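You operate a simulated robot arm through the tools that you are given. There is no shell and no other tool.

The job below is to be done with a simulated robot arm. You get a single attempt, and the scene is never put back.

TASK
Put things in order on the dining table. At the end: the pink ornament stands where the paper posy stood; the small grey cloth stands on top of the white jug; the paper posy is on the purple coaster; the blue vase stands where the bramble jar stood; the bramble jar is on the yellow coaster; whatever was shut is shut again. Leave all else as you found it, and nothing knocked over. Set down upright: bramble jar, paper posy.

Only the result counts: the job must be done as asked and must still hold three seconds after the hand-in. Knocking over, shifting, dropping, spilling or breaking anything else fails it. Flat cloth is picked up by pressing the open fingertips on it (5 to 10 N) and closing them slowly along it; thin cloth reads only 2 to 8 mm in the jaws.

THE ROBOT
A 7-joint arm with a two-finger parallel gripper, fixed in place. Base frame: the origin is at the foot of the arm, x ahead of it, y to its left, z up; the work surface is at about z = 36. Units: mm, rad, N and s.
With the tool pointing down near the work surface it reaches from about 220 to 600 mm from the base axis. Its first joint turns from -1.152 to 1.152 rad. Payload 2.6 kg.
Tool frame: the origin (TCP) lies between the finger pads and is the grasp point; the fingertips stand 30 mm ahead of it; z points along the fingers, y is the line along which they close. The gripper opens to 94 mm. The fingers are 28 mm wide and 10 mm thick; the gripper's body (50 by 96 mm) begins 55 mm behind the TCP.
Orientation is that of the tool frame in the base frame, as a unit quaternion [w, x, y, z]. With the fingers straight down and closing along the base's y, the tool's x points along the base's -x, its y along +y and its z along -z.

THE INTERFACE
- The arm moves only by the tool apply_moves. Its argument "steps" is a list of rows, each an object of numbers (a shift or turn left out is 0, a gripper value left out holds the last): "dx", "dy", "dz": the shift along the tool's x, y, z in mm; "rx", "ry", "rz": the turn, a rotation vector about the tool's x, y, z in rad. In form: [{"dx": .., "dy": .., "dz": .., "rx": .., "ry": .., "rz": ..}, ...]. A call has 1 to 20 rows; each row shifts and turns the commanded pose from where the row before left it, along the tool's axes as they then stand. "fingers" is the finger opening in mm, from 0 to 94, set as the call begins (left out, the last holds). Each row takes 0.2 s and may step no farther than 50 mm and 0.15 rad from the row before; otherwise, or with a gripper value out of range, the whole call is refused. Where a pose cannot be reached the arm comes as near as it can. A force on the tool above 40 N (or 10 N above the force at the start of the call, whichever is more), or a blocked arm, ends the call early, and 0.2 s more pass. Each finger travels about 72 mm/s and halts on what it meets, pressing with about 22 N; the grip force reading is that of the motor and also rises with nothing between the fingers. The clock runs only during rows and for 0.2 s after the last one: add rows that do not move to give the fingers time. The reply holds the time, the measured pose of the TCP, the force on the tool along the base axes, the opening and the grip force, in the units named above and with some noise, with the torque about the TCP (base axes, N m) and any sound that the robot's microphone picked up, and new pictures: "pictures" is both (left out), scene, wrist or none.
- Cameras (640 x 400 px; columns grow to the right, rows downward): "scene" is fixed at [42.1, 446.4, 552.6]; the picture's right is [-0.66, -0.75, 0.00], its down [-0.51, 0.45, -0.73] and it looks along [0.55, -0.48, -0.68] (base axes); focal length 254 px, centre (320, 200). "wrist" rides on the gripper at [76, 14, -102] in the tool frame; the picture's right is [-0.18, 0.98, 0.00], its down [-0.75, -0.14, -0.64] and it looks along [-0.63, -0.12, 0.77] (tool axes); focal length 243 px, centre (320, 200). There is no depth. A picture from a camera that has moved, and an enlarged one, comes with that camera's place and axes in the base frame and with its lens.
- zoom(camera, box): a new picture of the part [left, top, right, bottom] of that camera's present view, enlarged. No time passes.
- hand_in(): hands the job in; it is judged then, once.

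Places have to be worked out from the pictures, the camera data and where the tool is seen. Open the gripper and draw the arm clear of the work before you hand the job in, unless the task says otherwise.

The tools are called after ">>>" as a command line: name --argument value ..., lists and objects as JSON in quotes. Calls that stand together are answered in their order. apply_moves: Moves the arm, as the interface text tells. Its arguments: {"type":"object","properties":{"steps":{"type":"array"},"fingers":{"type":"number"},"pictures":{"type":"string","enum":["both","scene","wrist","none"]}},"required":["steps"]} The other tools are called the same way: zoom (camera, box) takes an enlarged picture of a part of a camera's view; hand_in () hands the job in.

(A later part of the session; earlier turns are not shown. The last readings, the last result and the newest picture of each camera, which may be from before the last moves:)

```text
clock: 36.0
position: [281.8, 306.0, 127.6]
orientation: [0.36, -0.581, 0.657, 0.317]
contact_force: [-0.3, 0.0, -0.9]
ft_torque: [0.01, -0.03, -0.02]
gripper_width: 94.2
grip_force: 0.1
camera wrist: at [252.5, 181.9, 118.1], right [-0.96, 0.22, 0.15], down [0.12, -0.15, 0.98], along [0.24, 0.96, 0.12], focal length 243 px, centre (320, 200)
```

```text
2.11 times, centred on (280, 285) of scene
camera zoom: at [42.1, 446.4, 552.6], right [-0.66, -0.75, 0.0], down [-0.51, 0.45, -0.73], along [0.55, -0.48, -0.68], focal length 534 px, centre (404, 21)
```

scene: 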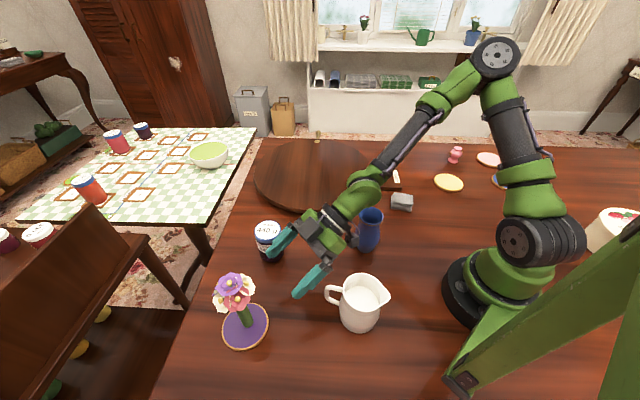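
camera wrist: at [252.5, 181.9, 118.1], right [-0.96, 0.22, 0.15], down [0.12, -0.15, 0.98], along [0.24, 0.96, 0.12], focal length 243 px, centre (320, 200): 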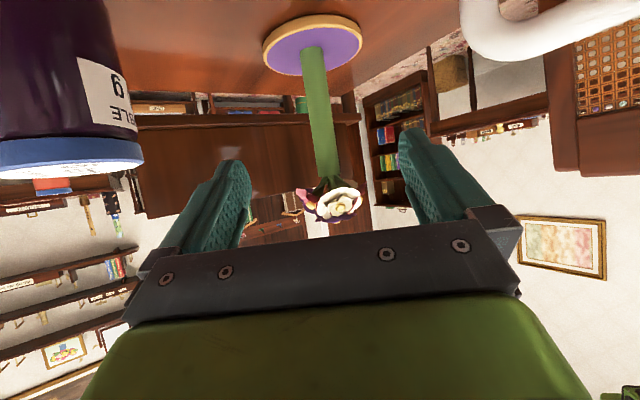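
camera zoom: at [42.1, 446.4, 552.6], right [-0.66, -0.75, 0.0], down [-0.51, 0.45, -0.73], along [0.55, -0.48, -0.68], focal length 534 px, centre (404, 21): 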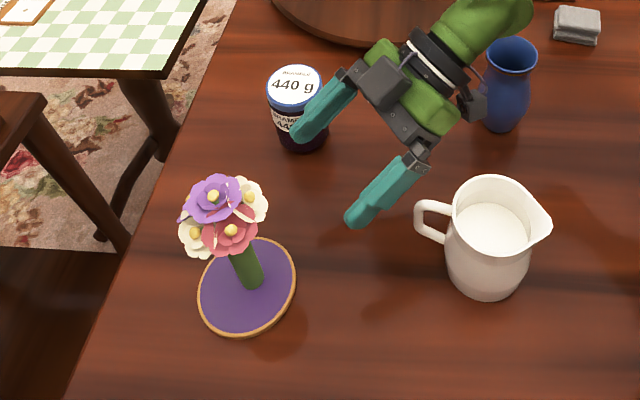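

The posy is standing on the coaster. Next is the bramble jar: I'll rise, bring the tool back to pointing straight down, turn to the jar's heading and move above it.

>>> apply_moves --steps '[{"dx": -29.4, "dz": -18.9}, {"dx": -29.4, "dz": -18.9}, {"dx": -29.4, "dz": -18.9}, {"dx": -29.4, "dz": -18.9}, {"ry": 0.143}, {"ry": 0.143}, {"ry": 0.143}, {"ry": 0.143}, {"ry": 0.143}, {"ry": 0.143}, {"ry": 0.142}, {"rz": 0.138}, {"rz": 0.138}, {"rz": 0.138}, {"rz": 0.138}, {"rz": 0.138}, {"rz": 0.138}, {}]'

```text
clock: 39.8
position: [282.8, 306.3, 265.7]
orientation: [0.0, -0.304, 0.953, 0.001]
contact_force: [0.3, -0.4, -0.4]
ft_torque: [-0.02, -0.01, 0.03]
gripper_width: 94.1
grip_force: 0.0
camera wrist: at [212.7, 273.2, 368.5], right [-0.42, 0.91, 0.0], down [0.7, 0.32, 0.64], along [0.58, 0.27, -0.77], focal length 243 px, centre (320, 200)
```

scene: 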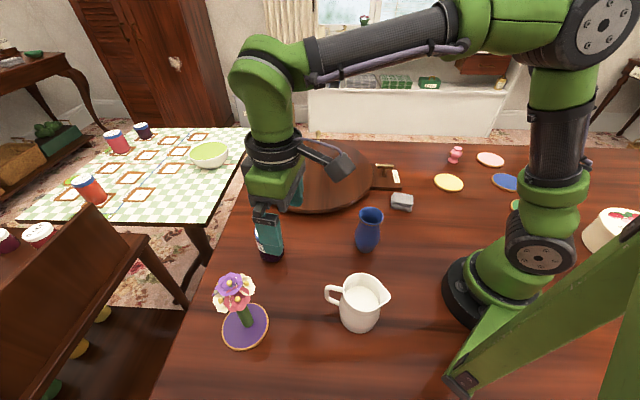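
wrist: 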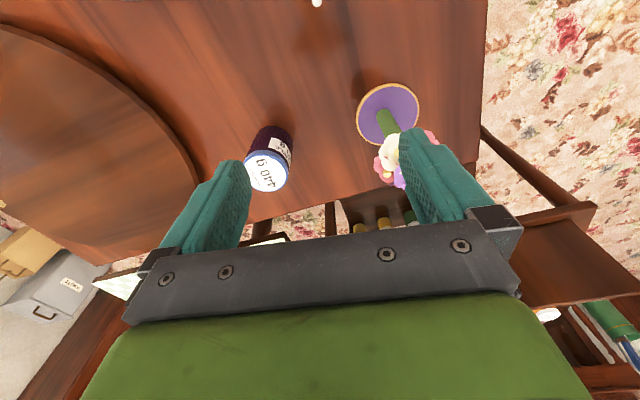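

>>> zoom --camera "wrist" --box '[210, 80, 450, 220]'

>>> zoom --camera "scene" --box '[190, 200, 430, 360]'

```text
2.67 times, centred on (330, 150) of wrist
camera zoom: at [212.7, 273.2, 368.5], right [-0.42, 0.91, 0.0], down [0.7, 0.32, 0.64], along [0.58, 0.27, -0.77], focal length 647 px, centre (293, 333)
```

zoom: 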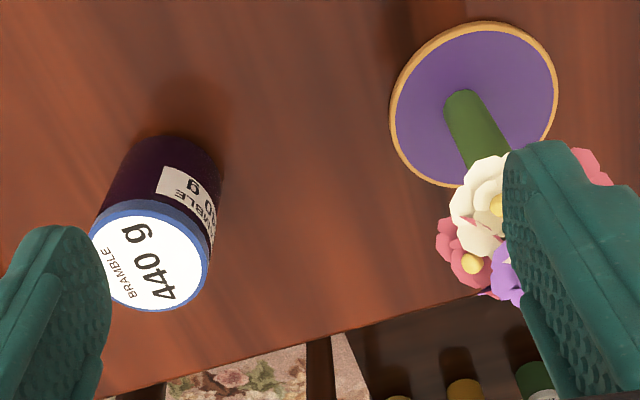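

```text
2.50 times, centred on (310, 280) of scene
camera zoom: at [42.1, 446.4, 552.6], right [-0.66, -0.75, 0.0], down [-0.51, 0.45, -0.73], along [0.55, -0.48, -0.68], focal length 634 px, centre (345, 0)
```

zoom: 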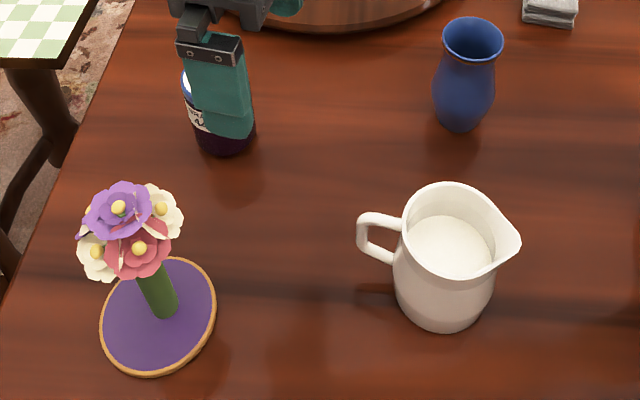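

The jar is at about (412,284), 92 mm tall and 64 mm wide. I'll move above it and look.

>>> apply_moves --steps '[{"dx": -30.9, "dy": -31.1}, {"dx": -30.9, "dy": -31.1}, {"dx": -31, "dy": -31.1}, {"dz": 40}, {"dz": 40}, {"dz": 30}, {}]'

>>> zoom --camera "wrist" --box '[190, 50, 450, 230]'

```text
clock: 41.4
position: [412.5, 282.8, 155.1]
orientation: [0.001, -0.305, 0.952, 0.0]
contact_force: [0.0, 0.4, -0.5]
ft_torque: [-0.01, 0.0, -0.01]
gripper_width: 93.7
grip_force: 0.1
camera wrist: at [341.7, 250.1, 257.5], right [-0.42, 0.91, 0.0], down [0.7, 0.32, 0.64], along [0.58, 0.27, -0.77], focal length 243 px, centre (320, 200)
```

scene: 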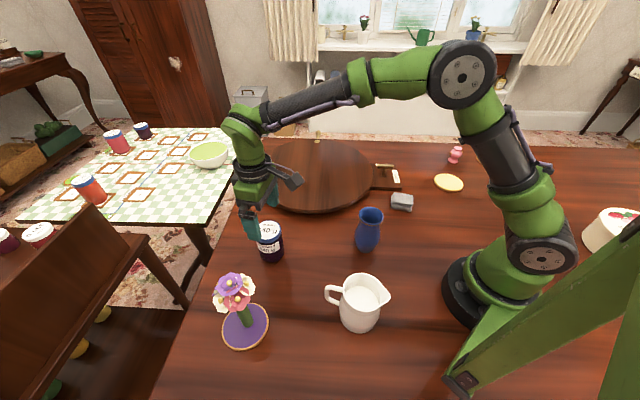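
wrist: 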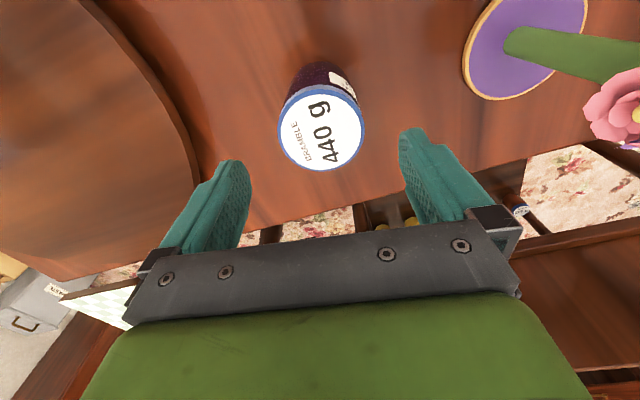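

```text
2.22 times, centred on (320, 140) of wrist
camera zoom: at [341.7, 250.1, 257.5], right [-0.42, 0.91, 0.0], down [0.7, 0.32, 0.64], along [0.58, 0.27, -0.77], focal length 539 px, centre (320, 333)
```

zoom: 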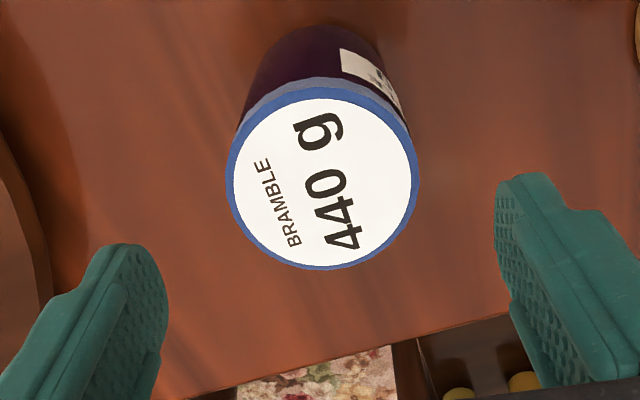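

The jar is centred between the fingers. I'll shift 3 mm toward the base and descend to z ≈ 55 to take it around the body.

>>> apply_moves --steps '[{"dx": 3, "dy": 1}, {"dz": 30}, {"dz": 30}, {"dz": 20}, {"dz": 10}, {"dz": 9}, {}]'

>>> zoom --camera "scene" --box '[200, 170, 340, 290]'

```text
clock: 43.0
position: [409.9, 283.0, 58.0]
orientation: [0.0, -0.304, 0.953, 0.0]
contact_force: [0.3, -0.3, -0.5]
ft_torque: [-0.01, 0.03, -0.01]
gripper_width: 93.9
grip_force: 0.0
camera wrist: at [338.6, 249.8, 160.6], right [-0.42, 0.91, 0.0], down [0.7, 0.32, 0.64], along [0.58, 0.27, -0.77], focal length 243 px, centre (320, 200)
```

scene: 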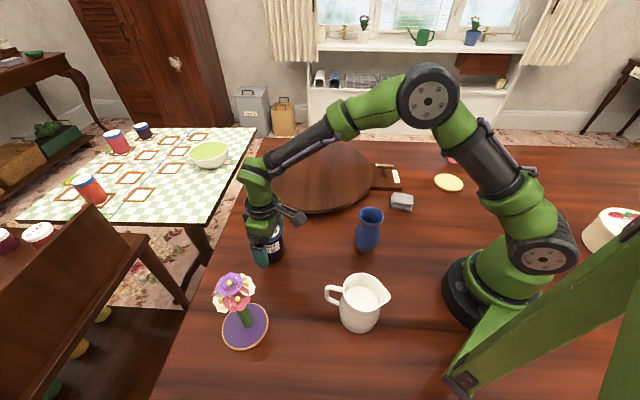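
wrist: 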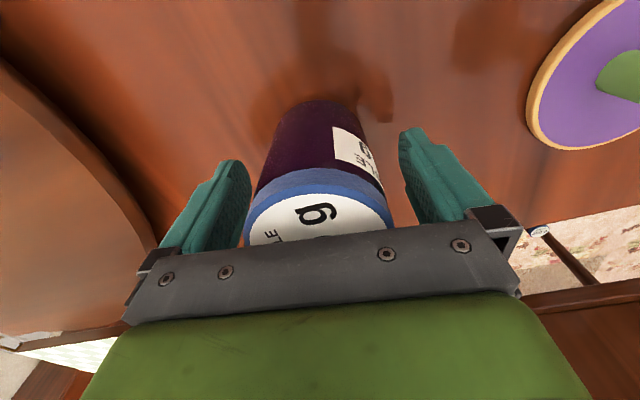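

```text
3.33 times, centred on (270, 230) of scene
camera zoom: at [42.1, 446.4, 552.6], right [-0.66, -0.75, 0.0], down [-0.51, 0.45, -0.73], along [0.55, -0.48, -0.68], focal length 846 px, centre (487, 100)
```

zoom: 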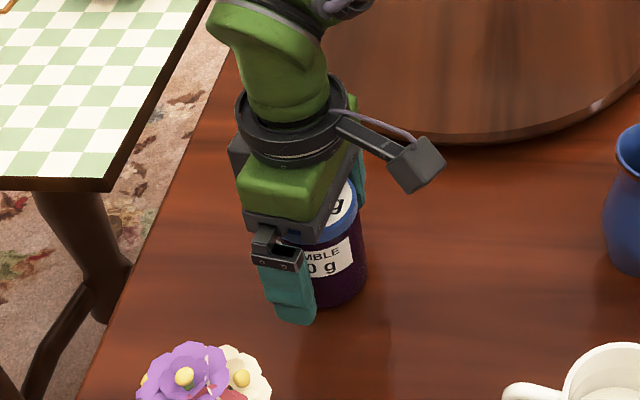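

>>> apply_moves --steps '[{}, {}, {}, {}]' --fingers 40 --pictures "wrist"

```text
clock: 44.0
position: [409.4, 282.5, 58.1]
orientation: [0.0, -0.305, 0.952, -0.001]
contact_force: [1.1, 0.7, 0.3]
ft_torque: [-0.04, -0.04, 0.03]
gripper_width: 61.7
grip_force: 21.7
camera wrist: at [338.7, 249.7, 160.7], right [-0.42, 0.91, 0.0], down [0.7, 0.32, 0.64], along [0.58, 0.27, -0.77], focal length 243 px, centre (320, 200)
```

wrist: 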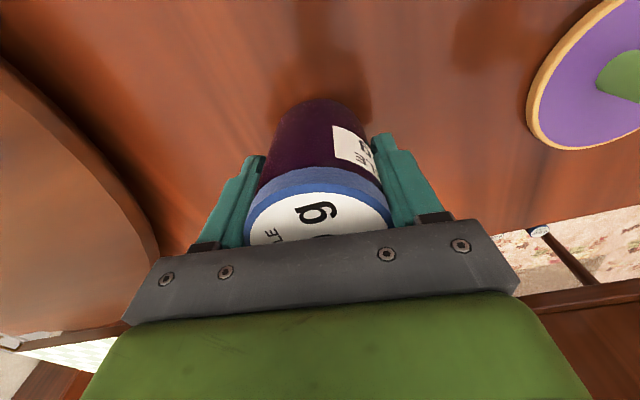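

The jar is held at 62 mm wide, and I'll record its place as about (411,283). I'll lift it clear.

>>> apply_moves --steps '[{"dz": -5}, {"dz": -15}, {"dz": -40}, {"dz": -40}, {"dz": -40}, {"dz": -35}, {}]'

```text
clock: 45.6
position: [410.1, 282.5, 233.1]
orientation: [0.0, -0.305, 0.952, 0.0]
contact_force: [-1.3, -0.2, -4.2]
ft_torque: [0.01, -0.01, 0.05]
gripper_width: 61.8
grip_force: 21.7
camera wrist: at [340.5, 250.2, 336.0], right [-0.42, 0.91, 0.0], down [0.7, 0.32, 0.64], along [0.58, 0.27, -0.77], focal length 243 px, centre (320, 200)
```

scene: 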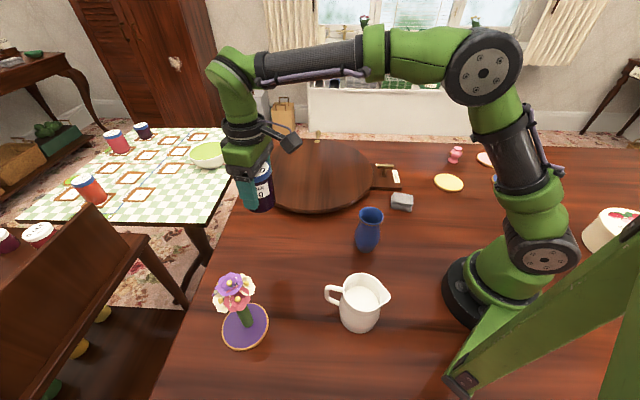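
wrist: 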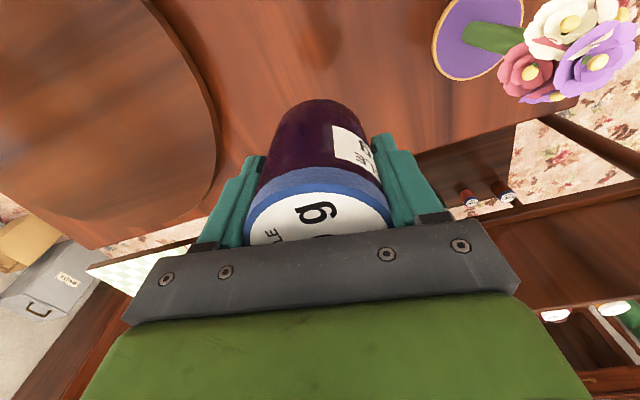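

The jar hangs straight and the grip is steady. I'll draw in to r = 414 and swing to the yellow coaster.

>>> apply_moves --steps '[{"dx": 42}, {"dx": 42}, {"dx": 1.84, "dy": -39.03, "rz": 0.0944}, {"dx": 1.84, "dy": -39.03, "rz": 0.0944}, {"dx": 1.84, "dy": -39.03, "rz": 0.0944}, {"dx": 1.84, "dy": -39.03, "rz": 0.0944}, {"dx": 1.84, "dy": -39.03, "rz": 0.0944}, {"dx": 1.84, "dy": -39.03, "rz": 0.0944}, {"dx": 1.84, "dy": -39.03, "rz": 0.0944}, {"dx": 1.84, "dy": -39.03, "rz": 0.0944}, {"dx": 1.84, "dy": -39.03, "rz": 0.0944}, {"dx": 1.84, "dy": -39.03, "rz": 0.0944}, {"dx": 1.84, "dy": -39.03, "rz": 0.0944}, {"dx": 1.84, "dy": -39.03, "rz": 0.0944}, {"dx": 1.84, "dy": -39.03, "rz": 0.0944}, {"dx": 1.84, "dy": -39.03, "rz": 0.0944}, {"dx": 1.84, "dy": -39.03, "rz": 0.0944}, {"dx": 1.84, "dy": -39.03, "rz": 0.0944}, {}, {}]'

>>> zoom --camera "wrist" --box '[130, 0, 510, 230]'

```text
clock: 49.8
position: [265.6, -329.9, 232.1]
orientation: [0.0, 0.431, 0.902, 0.0]
contact_force: [-0.9, -0.2, -3.5]
ft_torque: [0.0, 0.0, 0.0]
gripper_width: 61.7
grip_force: 21.5
camera wrist: at [227.8, -261.5, 334.4], right [0.88, 0.47, 0.0], down [0.36, -0.68, 0.64], along [0.3, -0.56, -0.77], focal length 243 px, centre (320, 200)
```

scene: 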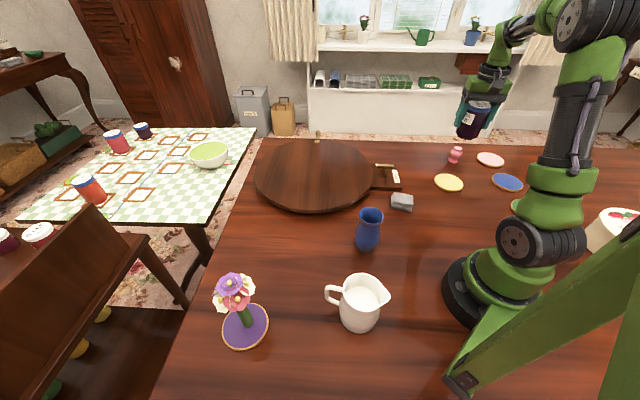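
wrist: 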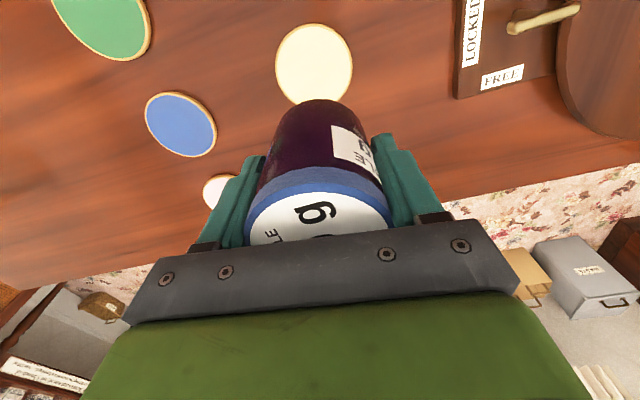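

```text
1.68 times, centred on (320, 115) of wrist
camera zoom: at [227.8, -261.5, 334.4], right [0.88, 0.47, 0.0], down [0.36, -0.68, 0.64], along [0.3, -0.56, -0.77], focal length 409 px, centre (320, 343)
```

zoom: 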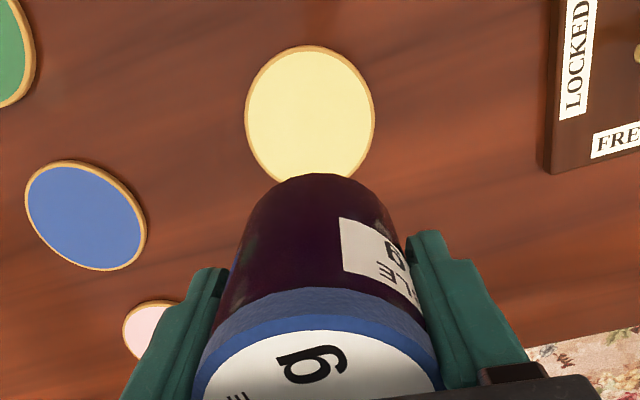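

The coaster centre works out to (252,-322). I'll shift over it and descend to about 10 mm above it.

>>> apply_moves --steps '[{"dx": 16.5, "dy": -6.2}, {"dz": 40}, {"dz": 40}, {"dz": 40}, {"dz": 25}, {"dz": 10}, {}, {}]'

>>> zoom --camera "wrist" --box '[190, 40, 450, 230]'

>>> zoom --camera "scene" --box '[390, 110, 530, 210]'

```text
clock: 51.6
position: [251.6, -320.6, 76.9]
orientation: [-0.001, 0.431, 0.902, 0.0]
contact_force: [-0.6, -0.4, -4.3]
ft_torque: [0.04, 0.0, -0.01]
gripper_width: 61.8
grip_force: 21.9
camera wrist: at [213.8, -252.0, 179.2], right [0.88, 0.47, 0.0], down [0.36, -0.68, 0.64], along [0.3, -0.56, -0.77], focal length 243 px, centre (320, 200)
```

scene: 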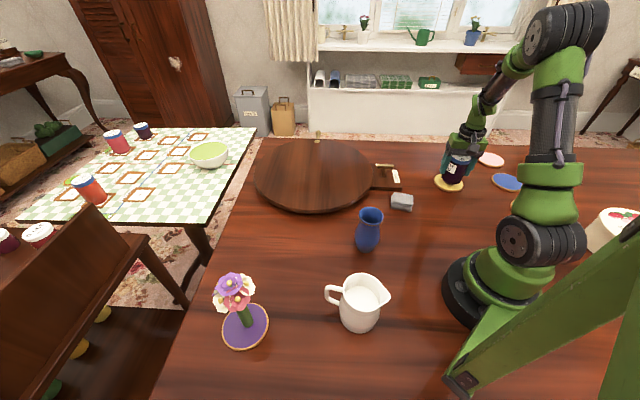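
wrist: 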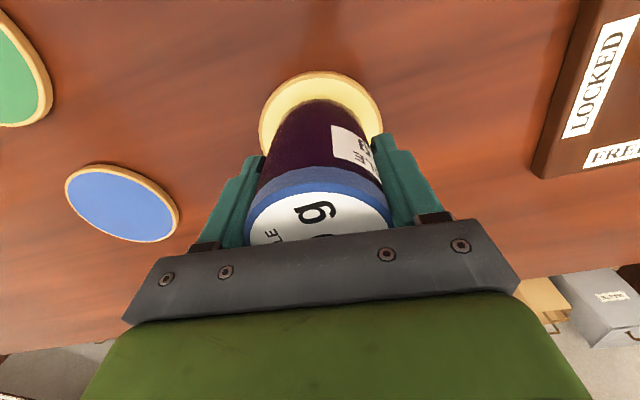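

```text
2.11 times, centred on (320, 135) of wrist
camera zoom: at [213.8, -252.0, 179.2], right [0.88, 0.47, 0.0], down [0.36, -0.68, 0.64], along [0.3, -0.56, -0.77], focal length 511 px, centre (320, 337)
```

zoom: 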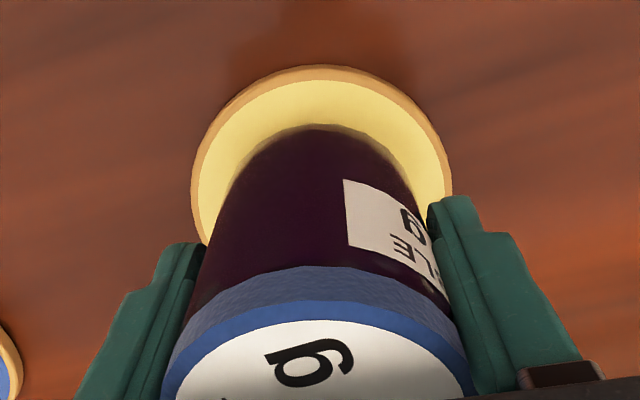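

```text
4.00 times, centred on (460, 160) of scene
camera zoom: at [42.1, 446.4, 552.6], right [-0.66, -0.75, 0.0], down [-0.51, 0.45, -0.73], along [0.55, -0.48, -0.68], focal length 1015 px, centre (-240, 360)
```

zoom: 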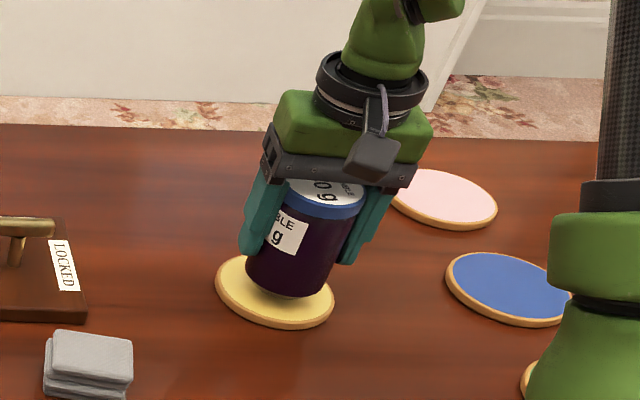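

The jar is centred over the coaster. I'll lower it gently to contact, expected at TCP z ≈ 66.

>>> apply_moves --steps '[{"dz": 4}, {"dz": 3}, {"dz": 2}, {}]' --pictures "none"

>>> apply_moves --steps '[{"dz": 1}, {}]' --pictures "none"

```text
clock: 52.6
position: [251.5, -318.9, 67.6]
orientation: [0.001, 0.431, 0.902, 0.0]
contact_force: [0.7, -0.4, -4.8]
ft_torque: [-0.01, 0.01, -0.02]
gripper_width: 61.8
grip_force: 22.5
```

```text
clock: 53.2
position: [250.8, -318.5, 68.2]
orientation: [0.0, 0.431, 0.902, 0.001]
contact_force: [-0.2, 0.4, 2.0]
ft_torque: [0.04, 0.0, -0.01]
gripper_width: 61.6
grip_force: 22.3
```

Contact is made, since the load has gone from -4.8 N to +2 N. I'll release and rise.

>>> apply_moves --steps '[{}, {}]' --fingers 68 --pictures "none"

>>> apply_moves --steps '[{}, {}, {"dz": -20}, {"dz": -30}, {"dz": -40}, {"dz": -40}, {"dz": -40}, {}]' --fingers 94

>>> zoom --camera "wrist" --box '[130, 0, 510, 230]'

>>> zoom --camera "scene" --box '[390, 110, 530, 210]'

```text
clock: 53.8
position: [250.5, -318.3, 67.4]
orientation: [0.0, 0.431, 0.903, 0.0]
contact_force: [0.6, 0.1, 0.2]
ft_torque: [-0.01, -0.02, 0.02]
gripper_width: 68.0
grip_force: 0.0
```

```text
clock: 55.6
position: [249.7, -319.0, 236.6]
orientation: [0.0, 0.432, 0.902, -0.001]
contact_force: [0.7, 0.2, 0.0]
ft_torque: [0.01, 0.03, 0.01]
gripper_width: 94.1
grip_force: 0.1
camera wrist: at [212.4, -250.9, 338.6], right [0.88, 0.47, 0.0], down [0.36, -0.68, 0.64], along [0.3, -0.56, -0.77], focal length 243 px, centre (320, 200)
```

scene: 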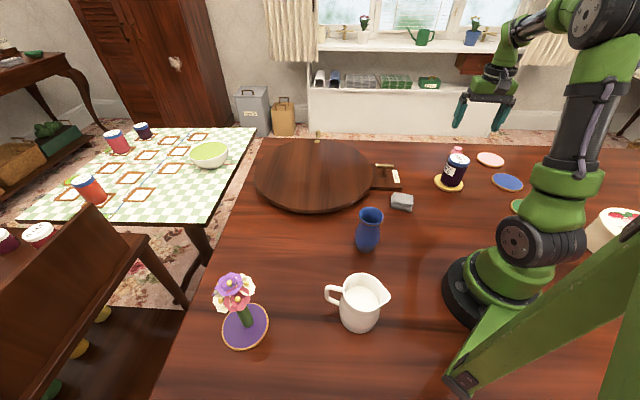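
wrist: 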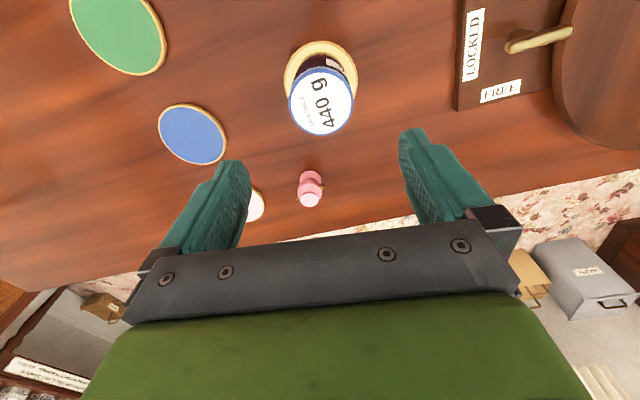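

```text
1.68 times, centred on (320, 115) of wrist
camera zoom: at [212.4, -250.9, 338.6], right [0.88, 0.47, 0.0], down [0.36, -0.68, 0.64], along [0.3, -0.56, -0.77], focal length 409 px, centre (320, 343)
```

zoom: 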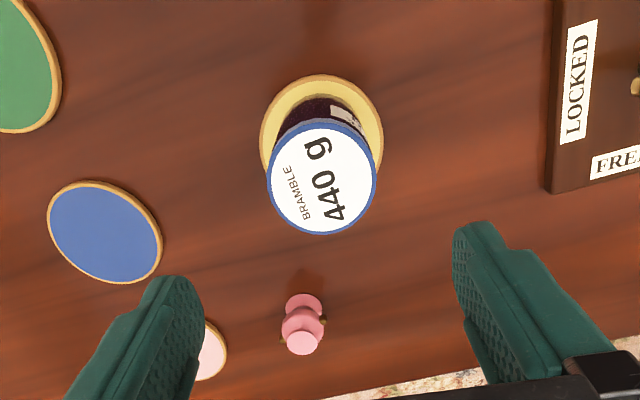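

```text
4.00 times, centred on (460, 160) of scene
camera zoom: at [42.1, 446.4, 552.6], right [-0.66, -0.75, 0.0], down [-0.51, 0.45, -0.73], along [0.55, -0.48, -0.68], focal length 1015 px, centre (-240, 360)
```

zoom: 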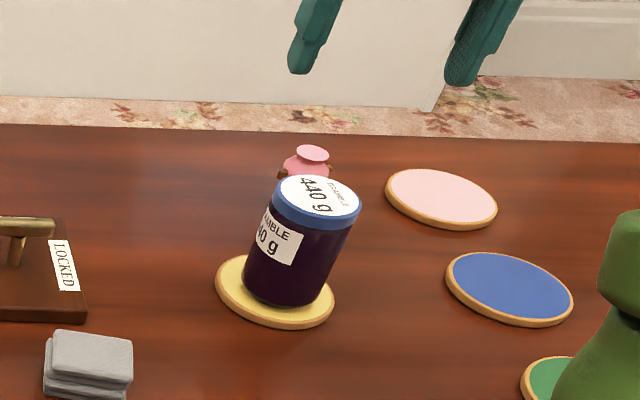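

The jar stands upright on the yellow coaster. The pink ornament is at about (309,-463) and roughly 60 mm tall, so I'll move above it for a closer look at its handles.

>>> apply_moves --steps '[{"dx": -37.3, "dy": -11.1}, {"dx": -37.3, "dy": -11.1}, {"dx": -37.3, "dy": -11.1}, {"dx": -37.3, "dy": -11.1}, {"dz": 40}, {"dz": 40}, {"rz": 0.09}, {}]'

>>> zoom --camera "wrist" --box '[240, 50, 400, 170]'

>>> zoom --camera "scene" --box '[410, 100, 510, 190]'

```text
clock: 57.4
position: [313.0, -462.1, 155.9]
orientation: [0.0, 0.472, 0.882, 0.001]
contact_force: [-0.7, -0.2, 0.0]
ft_torque: [-0.05, 0.02, 0.01]
gripper_width: 94.2
grip_force: 0.2
camera wrist: at [280.4, -390.0, 259.6], right [0.92, 0.39, 0.0], down [0.3, -0.71, 0.64], along [0.25, -0.59, -0.77], focal length 243 px, centre (320, 200)
```

scene: 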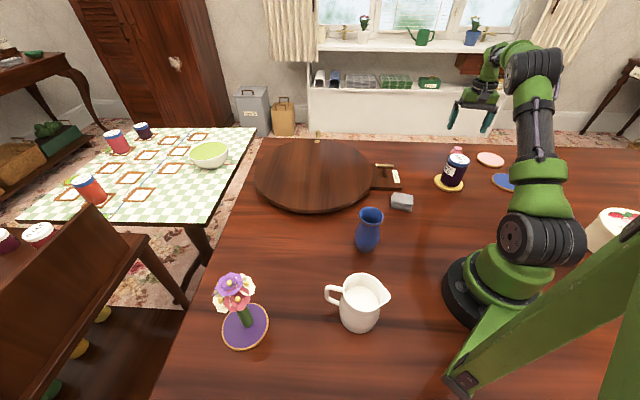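
wrist: 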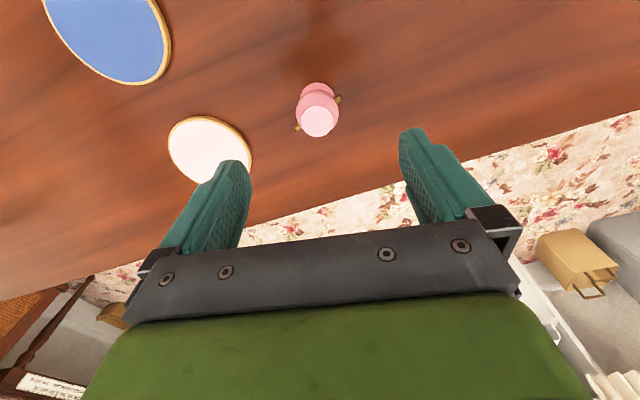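

```text
3.33 times, centred on (320, 110) of wrist
camera zoom: at [280.4, -390.0, 259.6], right [0.92, 0.39, 0.0], down [0.3, -0.71, 0.64], along [0.25, -0.59, -0.77], focal length 809 px, centre (320, 500)
```

zoom: 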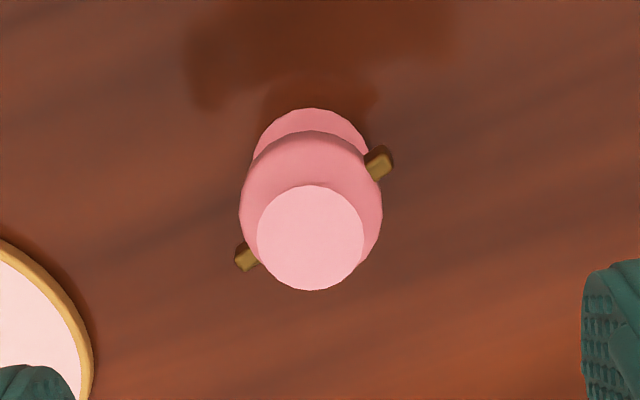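

```text
4.44 times, centred on (460, 145) of scene
camera zoom: at [42.1, 446.4, 552.6], right [-0.66, -0.75, 0.0], down [-0.51, 0.45, -0.73], along [0.55, -0.48, -0.68], focal length 1128 px, centre (-302, 444)
```

zoom: 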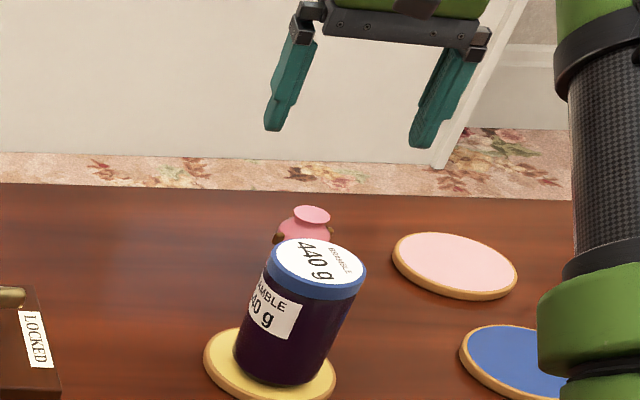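

The ornament is centred at about (309.5,-466), its belly is about 39 mm wide, and its handles lie about 25° off the closing line. I'll turn the gripper 60° so the fingers close across the handle-free sides.

>>> apply_moves --steps '[{"dx": -1.3, "dy": -5.1}, {"rz": 0.15}, {"rz": 0.15}, {"rz": 0.15}, {"rz": 0.15}, {"rz": 0.15}, {"rz": 0.15}, {"rz": 0.15}, {}]'

>>> zoom --camera "wrist" --box '[220, 50, 420, 200]'

```text
clock: 59.4
position: [306.4, -467.0, 158.2]
orientation: [0.0, 0.85, 0.526, 0.001]
contact_force: [-0.4, -0.6, -0.1]
ft_torque: [0.04, 0.0, 0.01]
gripper_width: 93.9
grip_force: 0.0
camera wrist: at [353.2, -405.2, 259.6], right [0.8, -0.6, 0.0], down [-0.46, -0.61, 0.64], along [-0.39, -0.51, -0.77], focal length 243 px, centre (320, 200)
```

scene: 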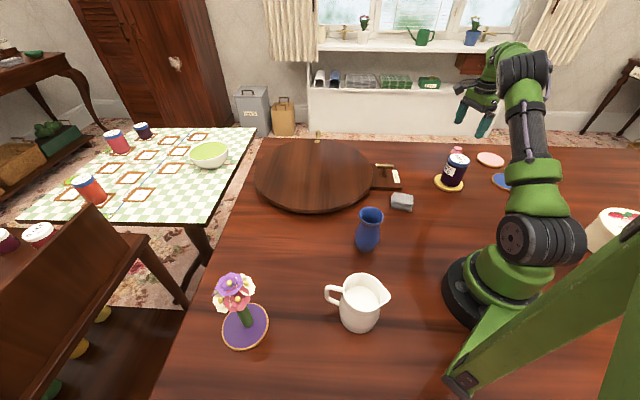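
wrist: 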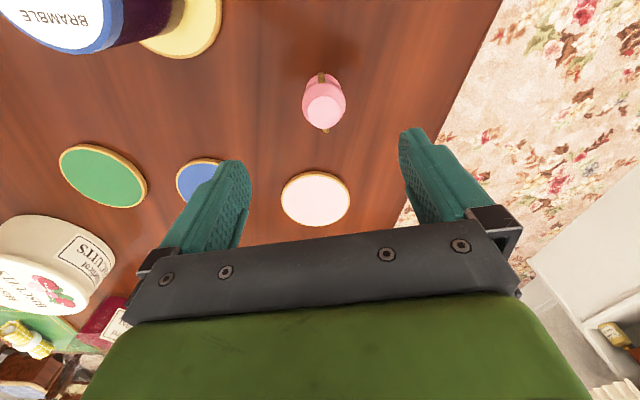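

```text
2.67 times, centred on (320, 125) of wrist
camera zoom: at [353.2, -405.2, 259.6], right [0.8, -0.6, 0.0], down [-0.46, -0.61, 0.64], along [-0.39, -0.51, -0.77], focal length 647 px, centre (320, 400)
```

zoom: 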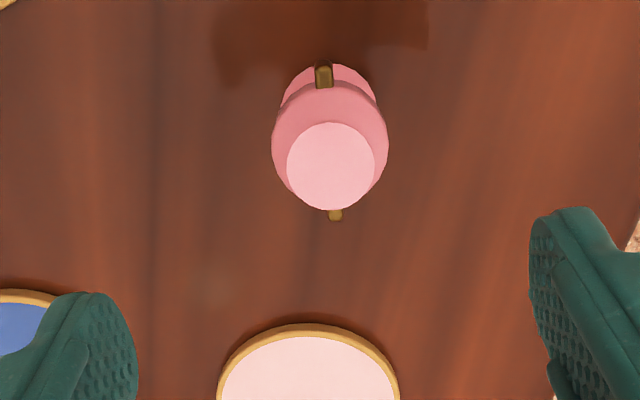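

The handles now run across the closing line, and the centre works out to (311,-466). I'll apply the small correction and descend to z ≈ 38.

>>> apply_moves --steps '[{"dx": 2.7, "dy": 3.8}, {"dz": 40}, {"dz": 35}, {"dz": 20}, {"dz": 10}, {}, {}]'

>>> zoom --camera "wrist" --box '[200, 50, 440, 240]'

```text
clock: 61.0
position: [311.6, -465.0, 51.9]
orientation: [0.0, 0.849, 0.528, 0.0]
contact_force: [0.6, 0.3, 0.7]
ft_torque: [0.01, -0.01, -0.01]
gripper_width: 94.1
grip_force: 0.0
camera wrist: at [357.3, -403.0, 154.0], right [0.8, -0.6, 0.0], down [-0.46, -0.61, 0.64], along [-0.39, -0.51, -0.77], focal length 243 px, centre (320, 200)
```

scene: 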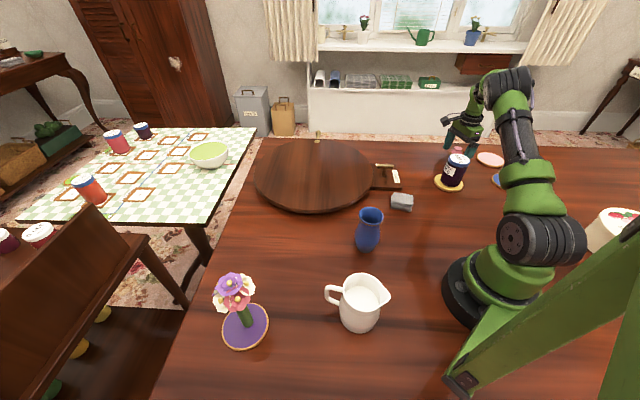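
wrist: 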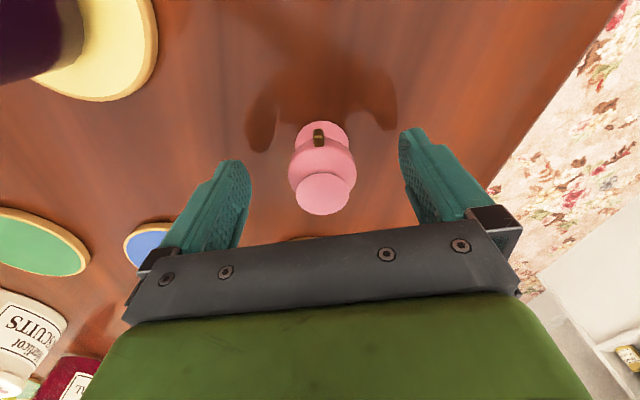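

```text
2.11 times, centred on (320, 145) of wrist
camera zoom: at [357.3, -403.0, 154.0], right [0.8, -0.6, 0.0], down [-0.46, -0.61, 0.64], along [-0.39, -0.51, -0.77], focal length 511 px, centre (320, 316)
```

zoom: 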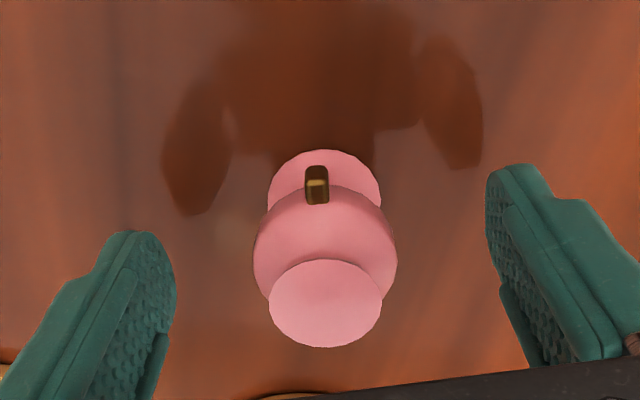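

Alignment is good. I'll lower the last 14 mm and close gently.

>>> apply_moves --steps '[{"dz": 8}, {"dz": 6}, {}]' --pictures "none"

>>> apply_moves --steps '[{}, {}, {}, {}]' --fingers 25

```text
clock: 61.8
position: [311.1, -465.5, 37.9]
orientation: [-0.001, 0.85, 0.527, 0.0]
contact_force: [0.2, 0.0, 0.4]
ft_torque: [0.02, 0.02, 0.01]
gripper_width: 93.9
grip_force: 0.1
```

```text
clock: 62.8
position: [310.6, -465.5, 38.0]
orientation: [0.0, 0.85, 0.527, 0.0]
contact_force: [0.1, -0.1, 0.2]
ft_torque: [-0.01, 0.02, 0.0]
gripper_width: 36.8
grip_force: 21.9
camera wrist: at [356.9, -403.1, 140.3], right [0.8, -0.6, 0.0], down [-0.46, -0.61, 0.64], along [-0.39, -0.51, -0.77], focal length 243 px, centre (320, 200)
```

scene: 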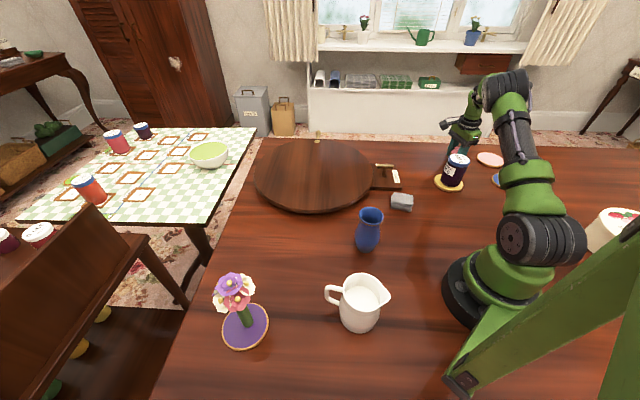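
wrist: 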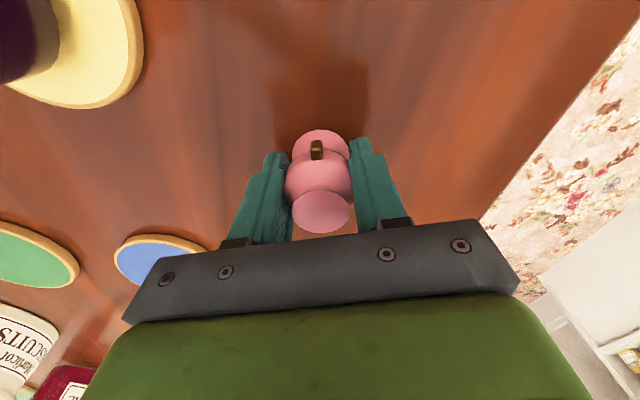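

The ornament is gripped at 37 mm with its handles clear. I'll lift it and carry it to the posy's old place at (455,-354).

>>> apply_moves --steps '[{"dz": -5}, {"dz": -35}, {"dz": -35}, {"dz": -35}, {"dx": 32.7, "dy": 15.9}, {"dx": 32.7, "dy": 15.9}, {"dx": 32.7, "dy": 15.9}, {"dx": 32.7, "dy": 15.9}, {"dx": 32.7, "dy": 15.9}, {"rz": -0.107}, {"rz": -0.107}, {"rz": -0.107}, {}, {}]'

>>> zoom --camera "scene" --box '[370, 90, 510, 200]'

```text
clock: 65.8
position: [454.7, -355.0, 147.1]
orientation: [0.0, 0.754, 0.657, 0.001]
contact_force: [-0.2, 0.3, -0.9]
ft_torque: [0.01, -0.01, 0.01]
gripper_width: 37.2
grip_force: 21.9
camera wrist: at [479.2, -281.6, 250.0], right [0.95, -0.32, 0.0], down [-0.24, -0.73, 0.64], along [-0.2, -0.61, -0.77], focal length 243 px, centre (320, 200)
```

scene: 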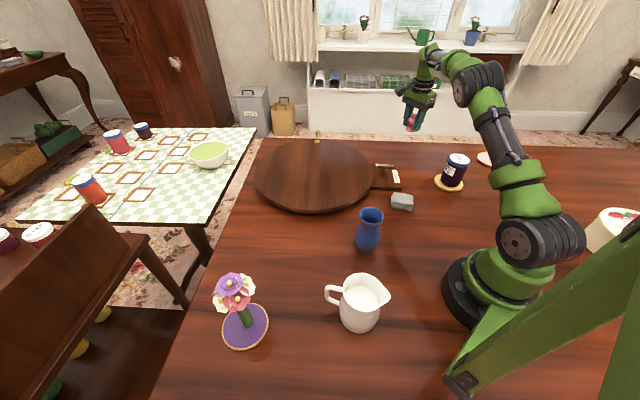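
wrist: 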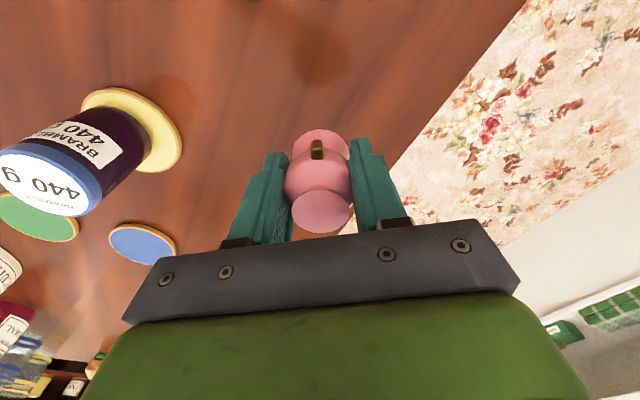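

```text
3.64 times, centred on (440, 145) of scene
camera zoom: at [42.1, 446.4, 552.6], right [-0.66, -0.75, 0.0], down [-0.51, 0.45, -0.73], along [0.55, -0.48, -0.68], focal length 922 px, centre (-116, 400)
```

zoom: 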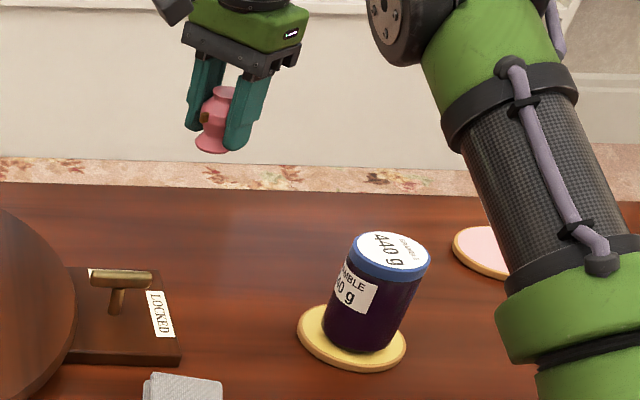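

It is positioned over (455,-355). I'll lower it to just above the table and then feel for contact.

>>> apply_moves --steps '[{"dz": 40}, {"dz": 40}, {"dz": 15}, {"dz": 8}, {}, {}]' --pictures "both"

>>> zoom --camera "scene" --box '[370, 90, 510, 200]'

```text
clock: 67.2
position: [455.8, -355.6, 44.2]
orientation: [0.0, 0.755, 0.656, 0.002]
contact_force: [-0.3, -0.5, 0.1]
ft_torque: [-0.03, 0.02, -0.04]
gripper_width: 36.6
grip_force: 22.0
camera wrist: at [480.2, -281.8, 147.6], right [0.95, -0.32, 0.0], down [-0.24, -0.73, 0.64], along [-0.2, -0.61, -0.77], focal length 243 px, centre (320, 200)
```

scene: 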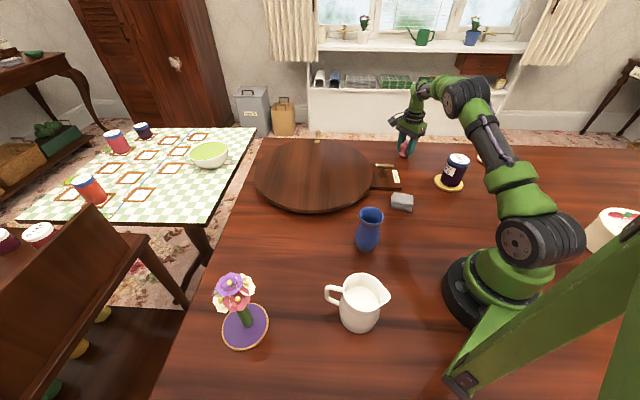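
wrist: 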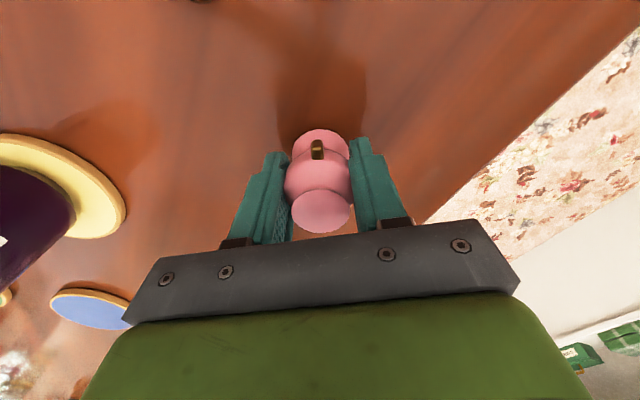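

```text
3.64 times, centred on (440, 145) of scene
camera zoom: at [42.1, 446.4, 552.6], right [-0.66, -0.75, 0.0], down [-0.51, 0.45, -0.73], along [0.55, -0.48, -0.68], focal length 922 px, centre (-116, 400)
```

zoom: 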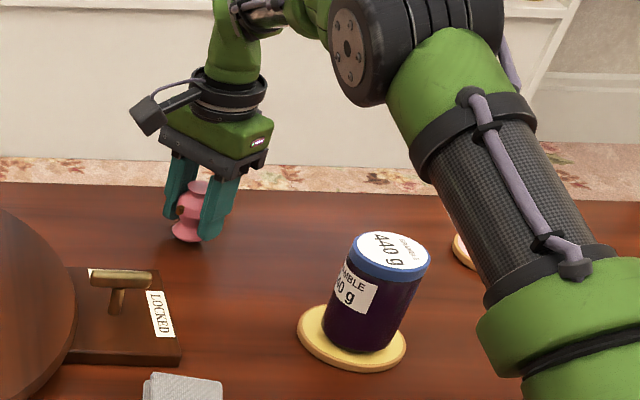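

The ornament sits where the posy's foot was in the scene picture. I'll lower the last few millimetres.

>>> apply_moves --steps '[{"dz": 3}, {"dz": 1.5}, {}]' --pictures "none"

>>> apply_moves --steps '[{"dz": 0.8}, {}]' --pictures "none"

>>> apply_moves --steps '[{"dz": 0.7}, {}]' --pictures "none"

```text
clock: 68.0
position: [454.4, -354.4, 42.2]
orientation: [0.0, 0.754, 0.657, 0.0]
contact_force: [-0.2, -0.3, -0.6]
ft_torque: [0.02, 0.03, -0.02]
gripper_width: 36.9
grip_force: 22.0
```

```text
clock: 68.6
position: [456.0, -354.2, 39.2]
orientation: [0.0, 0.754, 0.656, 0.0]
contact_force: [0.0, -0.2, -0.9]
ft_torque: [0.0, 0.01, -0.01]
gripper_width: 36.6
grip_force: 22.0
```

```text
clock: 69.2
position: [455.2, -354.2, 38.8]
orientation: [0.0, 0.754, 0.657, 0.001]
contact_force: [0.3, -0.6, -1.0]
ft_torque: [0.0, -0.02, 0.04]
gripper_width: 36.4
grip_force: 21.7
```

>>> apply_moves --steps '[{"dz": 0.7}, {}]' --pictures "none"

>>> apply_moves --steps '[{"dz": 0.7}, {}]' --pictures "none"

```text
clock: 69.8
position: [455.8, -354.5, 38.1]
orientation: [0.0, 0.755, 0.656, 0.001]
contact_force: [-0.1, -0.5, -0.5]
ft_torque: [-0.01, 0.03, 0.01]
gripper_width: 36.5
grip_force: 21.8
```

```text
clock: 70.4
position: [455.6, -354.8, 37.9]
orientation: [0.001, 0.755, 0.656, 0.0]
contact_force: [-0.2, 0.1, 1.9]
ft_torque: [0.04, 0.04, -0.01]
gripper_width: 36.8
grip_force: 22.1
```

It has touched down at z ≈ 37.9. I'll release in two stages and rise.

>>> apply_moves --steps '[{}, {}]' --fingers 44 --pictures "none"

>>> apply_moves --steps '[{}, {}, {}, {"dz": -20}, {"dz": -40}, {"dz": -40}, {"dz": -40}, {"dz": -40}, {}]' --fingers 94

>>> zoom --camera "scene" --box '[370, 90, 510, 200]'

```text
clock: 71.0
position: [455.3, -354.6, 37.5]
orientation: [0.0, 0.754, 0.657, 0.0]
contact_force: [0.0, 0.2, 0.3]
ft_torque: [0.01, 0.0, 0.02]
gripper_width: 44.0
grip_force: 0.0
```

```text
clock: 73.0
position: [454.0, -353.2, 218.0]
orientation: [0.0, 0.755, 0.656, 0.0]
contact_force: [0.3, -0.7, -0.3]
ft_torque: [0.02, 0.02, 0.02]
gripper_width: 94.2
grip_force: 0.0
camera wrist: at [478.1, -280.7, 321.2], right [0.95, -0.32, 0.0], down [-0.24, -0.73, 0.64], along [-0.2, -0.61, -0.77], focal length 243 px, centre (320, 200)
```

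scene: 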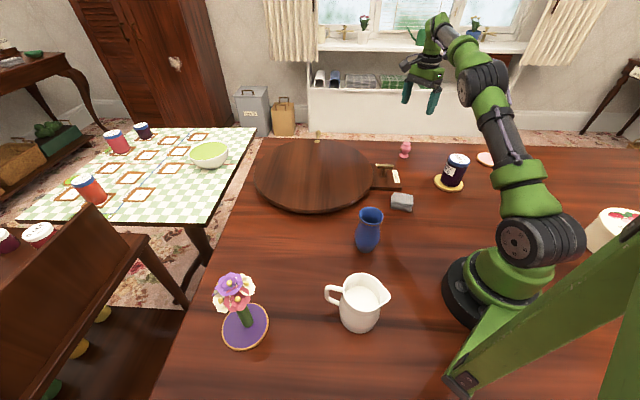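
wrist: 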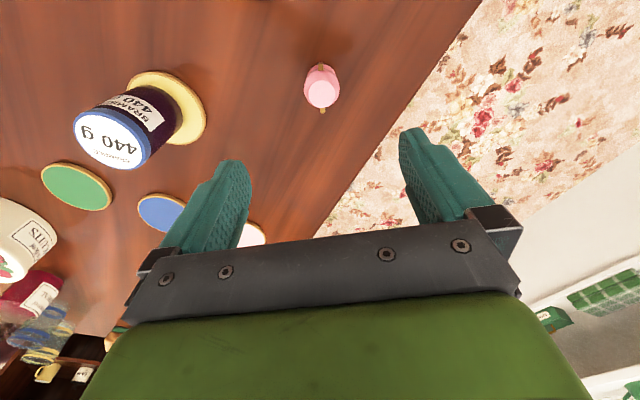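

```text
3.64 times, centred on (440, 145) of scene
camera zoom: at [42.1, 446.4, 552.6], right [-0.66, -0.75, 0.0], down [-0.51, 0.45, -0.73], along [0.55, -0.48, -0.68], focal length 922 px, centre (-116, 400)
```

zoom: 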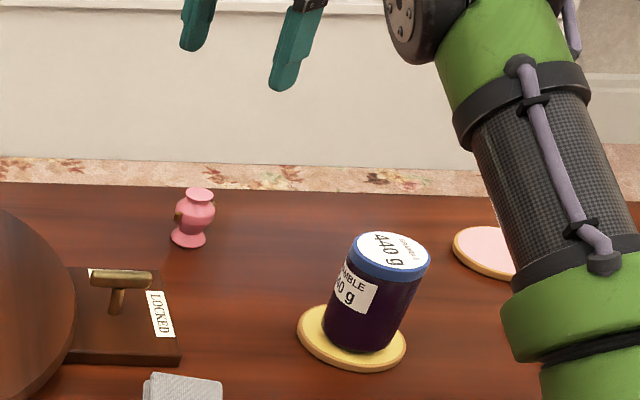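

The ornament stands in the posy's old place. Next I'll turn the tool back to heading 0 and move over toward the cloth and vase to look at them.

>>> apply_moves --steps '[{"rz": -0.1423}, {"rz": -0.1423}, {"rz": -0.1423}, {"rz": -0.1423}, {"rz": -0.1423}, {"rz": -0.1423}, {"rz": -0.1423}, {"rz": -0.1423}, {"rz": -0.1423}, {"rz": -0.1423}, {"rz": -0.1423}, {"rz": -0.1423}, {"dx": 22, "dy": 39.1}, {"dx": 22, "dy": 39.1}, {"dx": 22, "dy": 39.1}, {"dx": 22, "dy": 39.1}, {"dx": 22, "dy": 39.1}, {"dx": 22, "dy": 39.1}, {"dx": 22, "dy": 39.1}, {"dx": 22, "dy": 39.1}]'

>>> zoom --camera "wrist" --box '[100, 0, 540, 220]'

```text
clock: 77.2
position: [280.1, -39.3, 218.7]
orientation: [-0.001, 0.002, 1.0, 0.0]
contact_force: [-0.4, -0.3, -0.1]
ft_torque: [-0.02, -0.01, 0.05]
gripper_width: 94.0
grip_force: 0.1
camera wrist: at [203.8, -24.8, 320.8], right [0.19, 0.98, 0.0], down [0.75, -0.14, 0.64], along [0.63, -0.12, -0.77], focal length 243 px, centre (320, 200)
```

scene: 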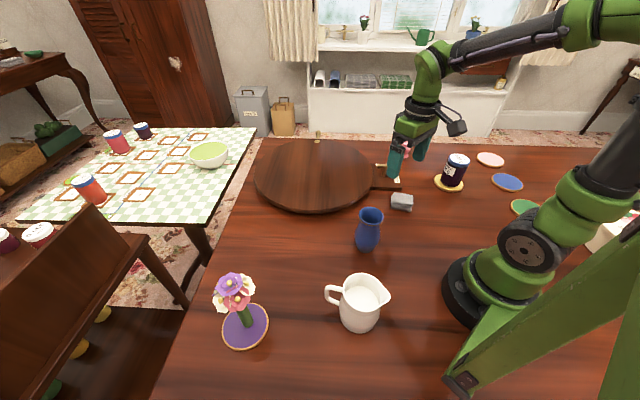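
wrist: 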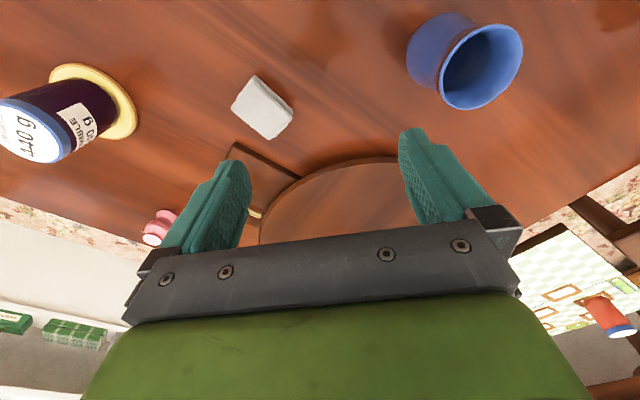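

```text
1.45 times, centred on (320, 110) of wrist
camera zoom: at [203.8, -24.8, 320.8], right [0.19, 0.98, 0.0], down [0.75, -0.14, 0.64], along [0.63, -0.12, -0.77], focal length 353 px, centre (320, 331)
```

zoom: 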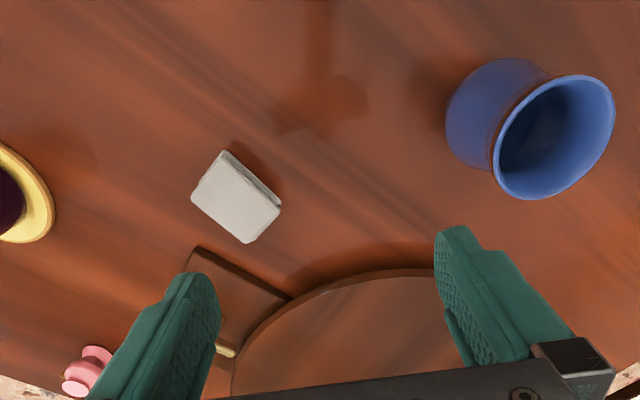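

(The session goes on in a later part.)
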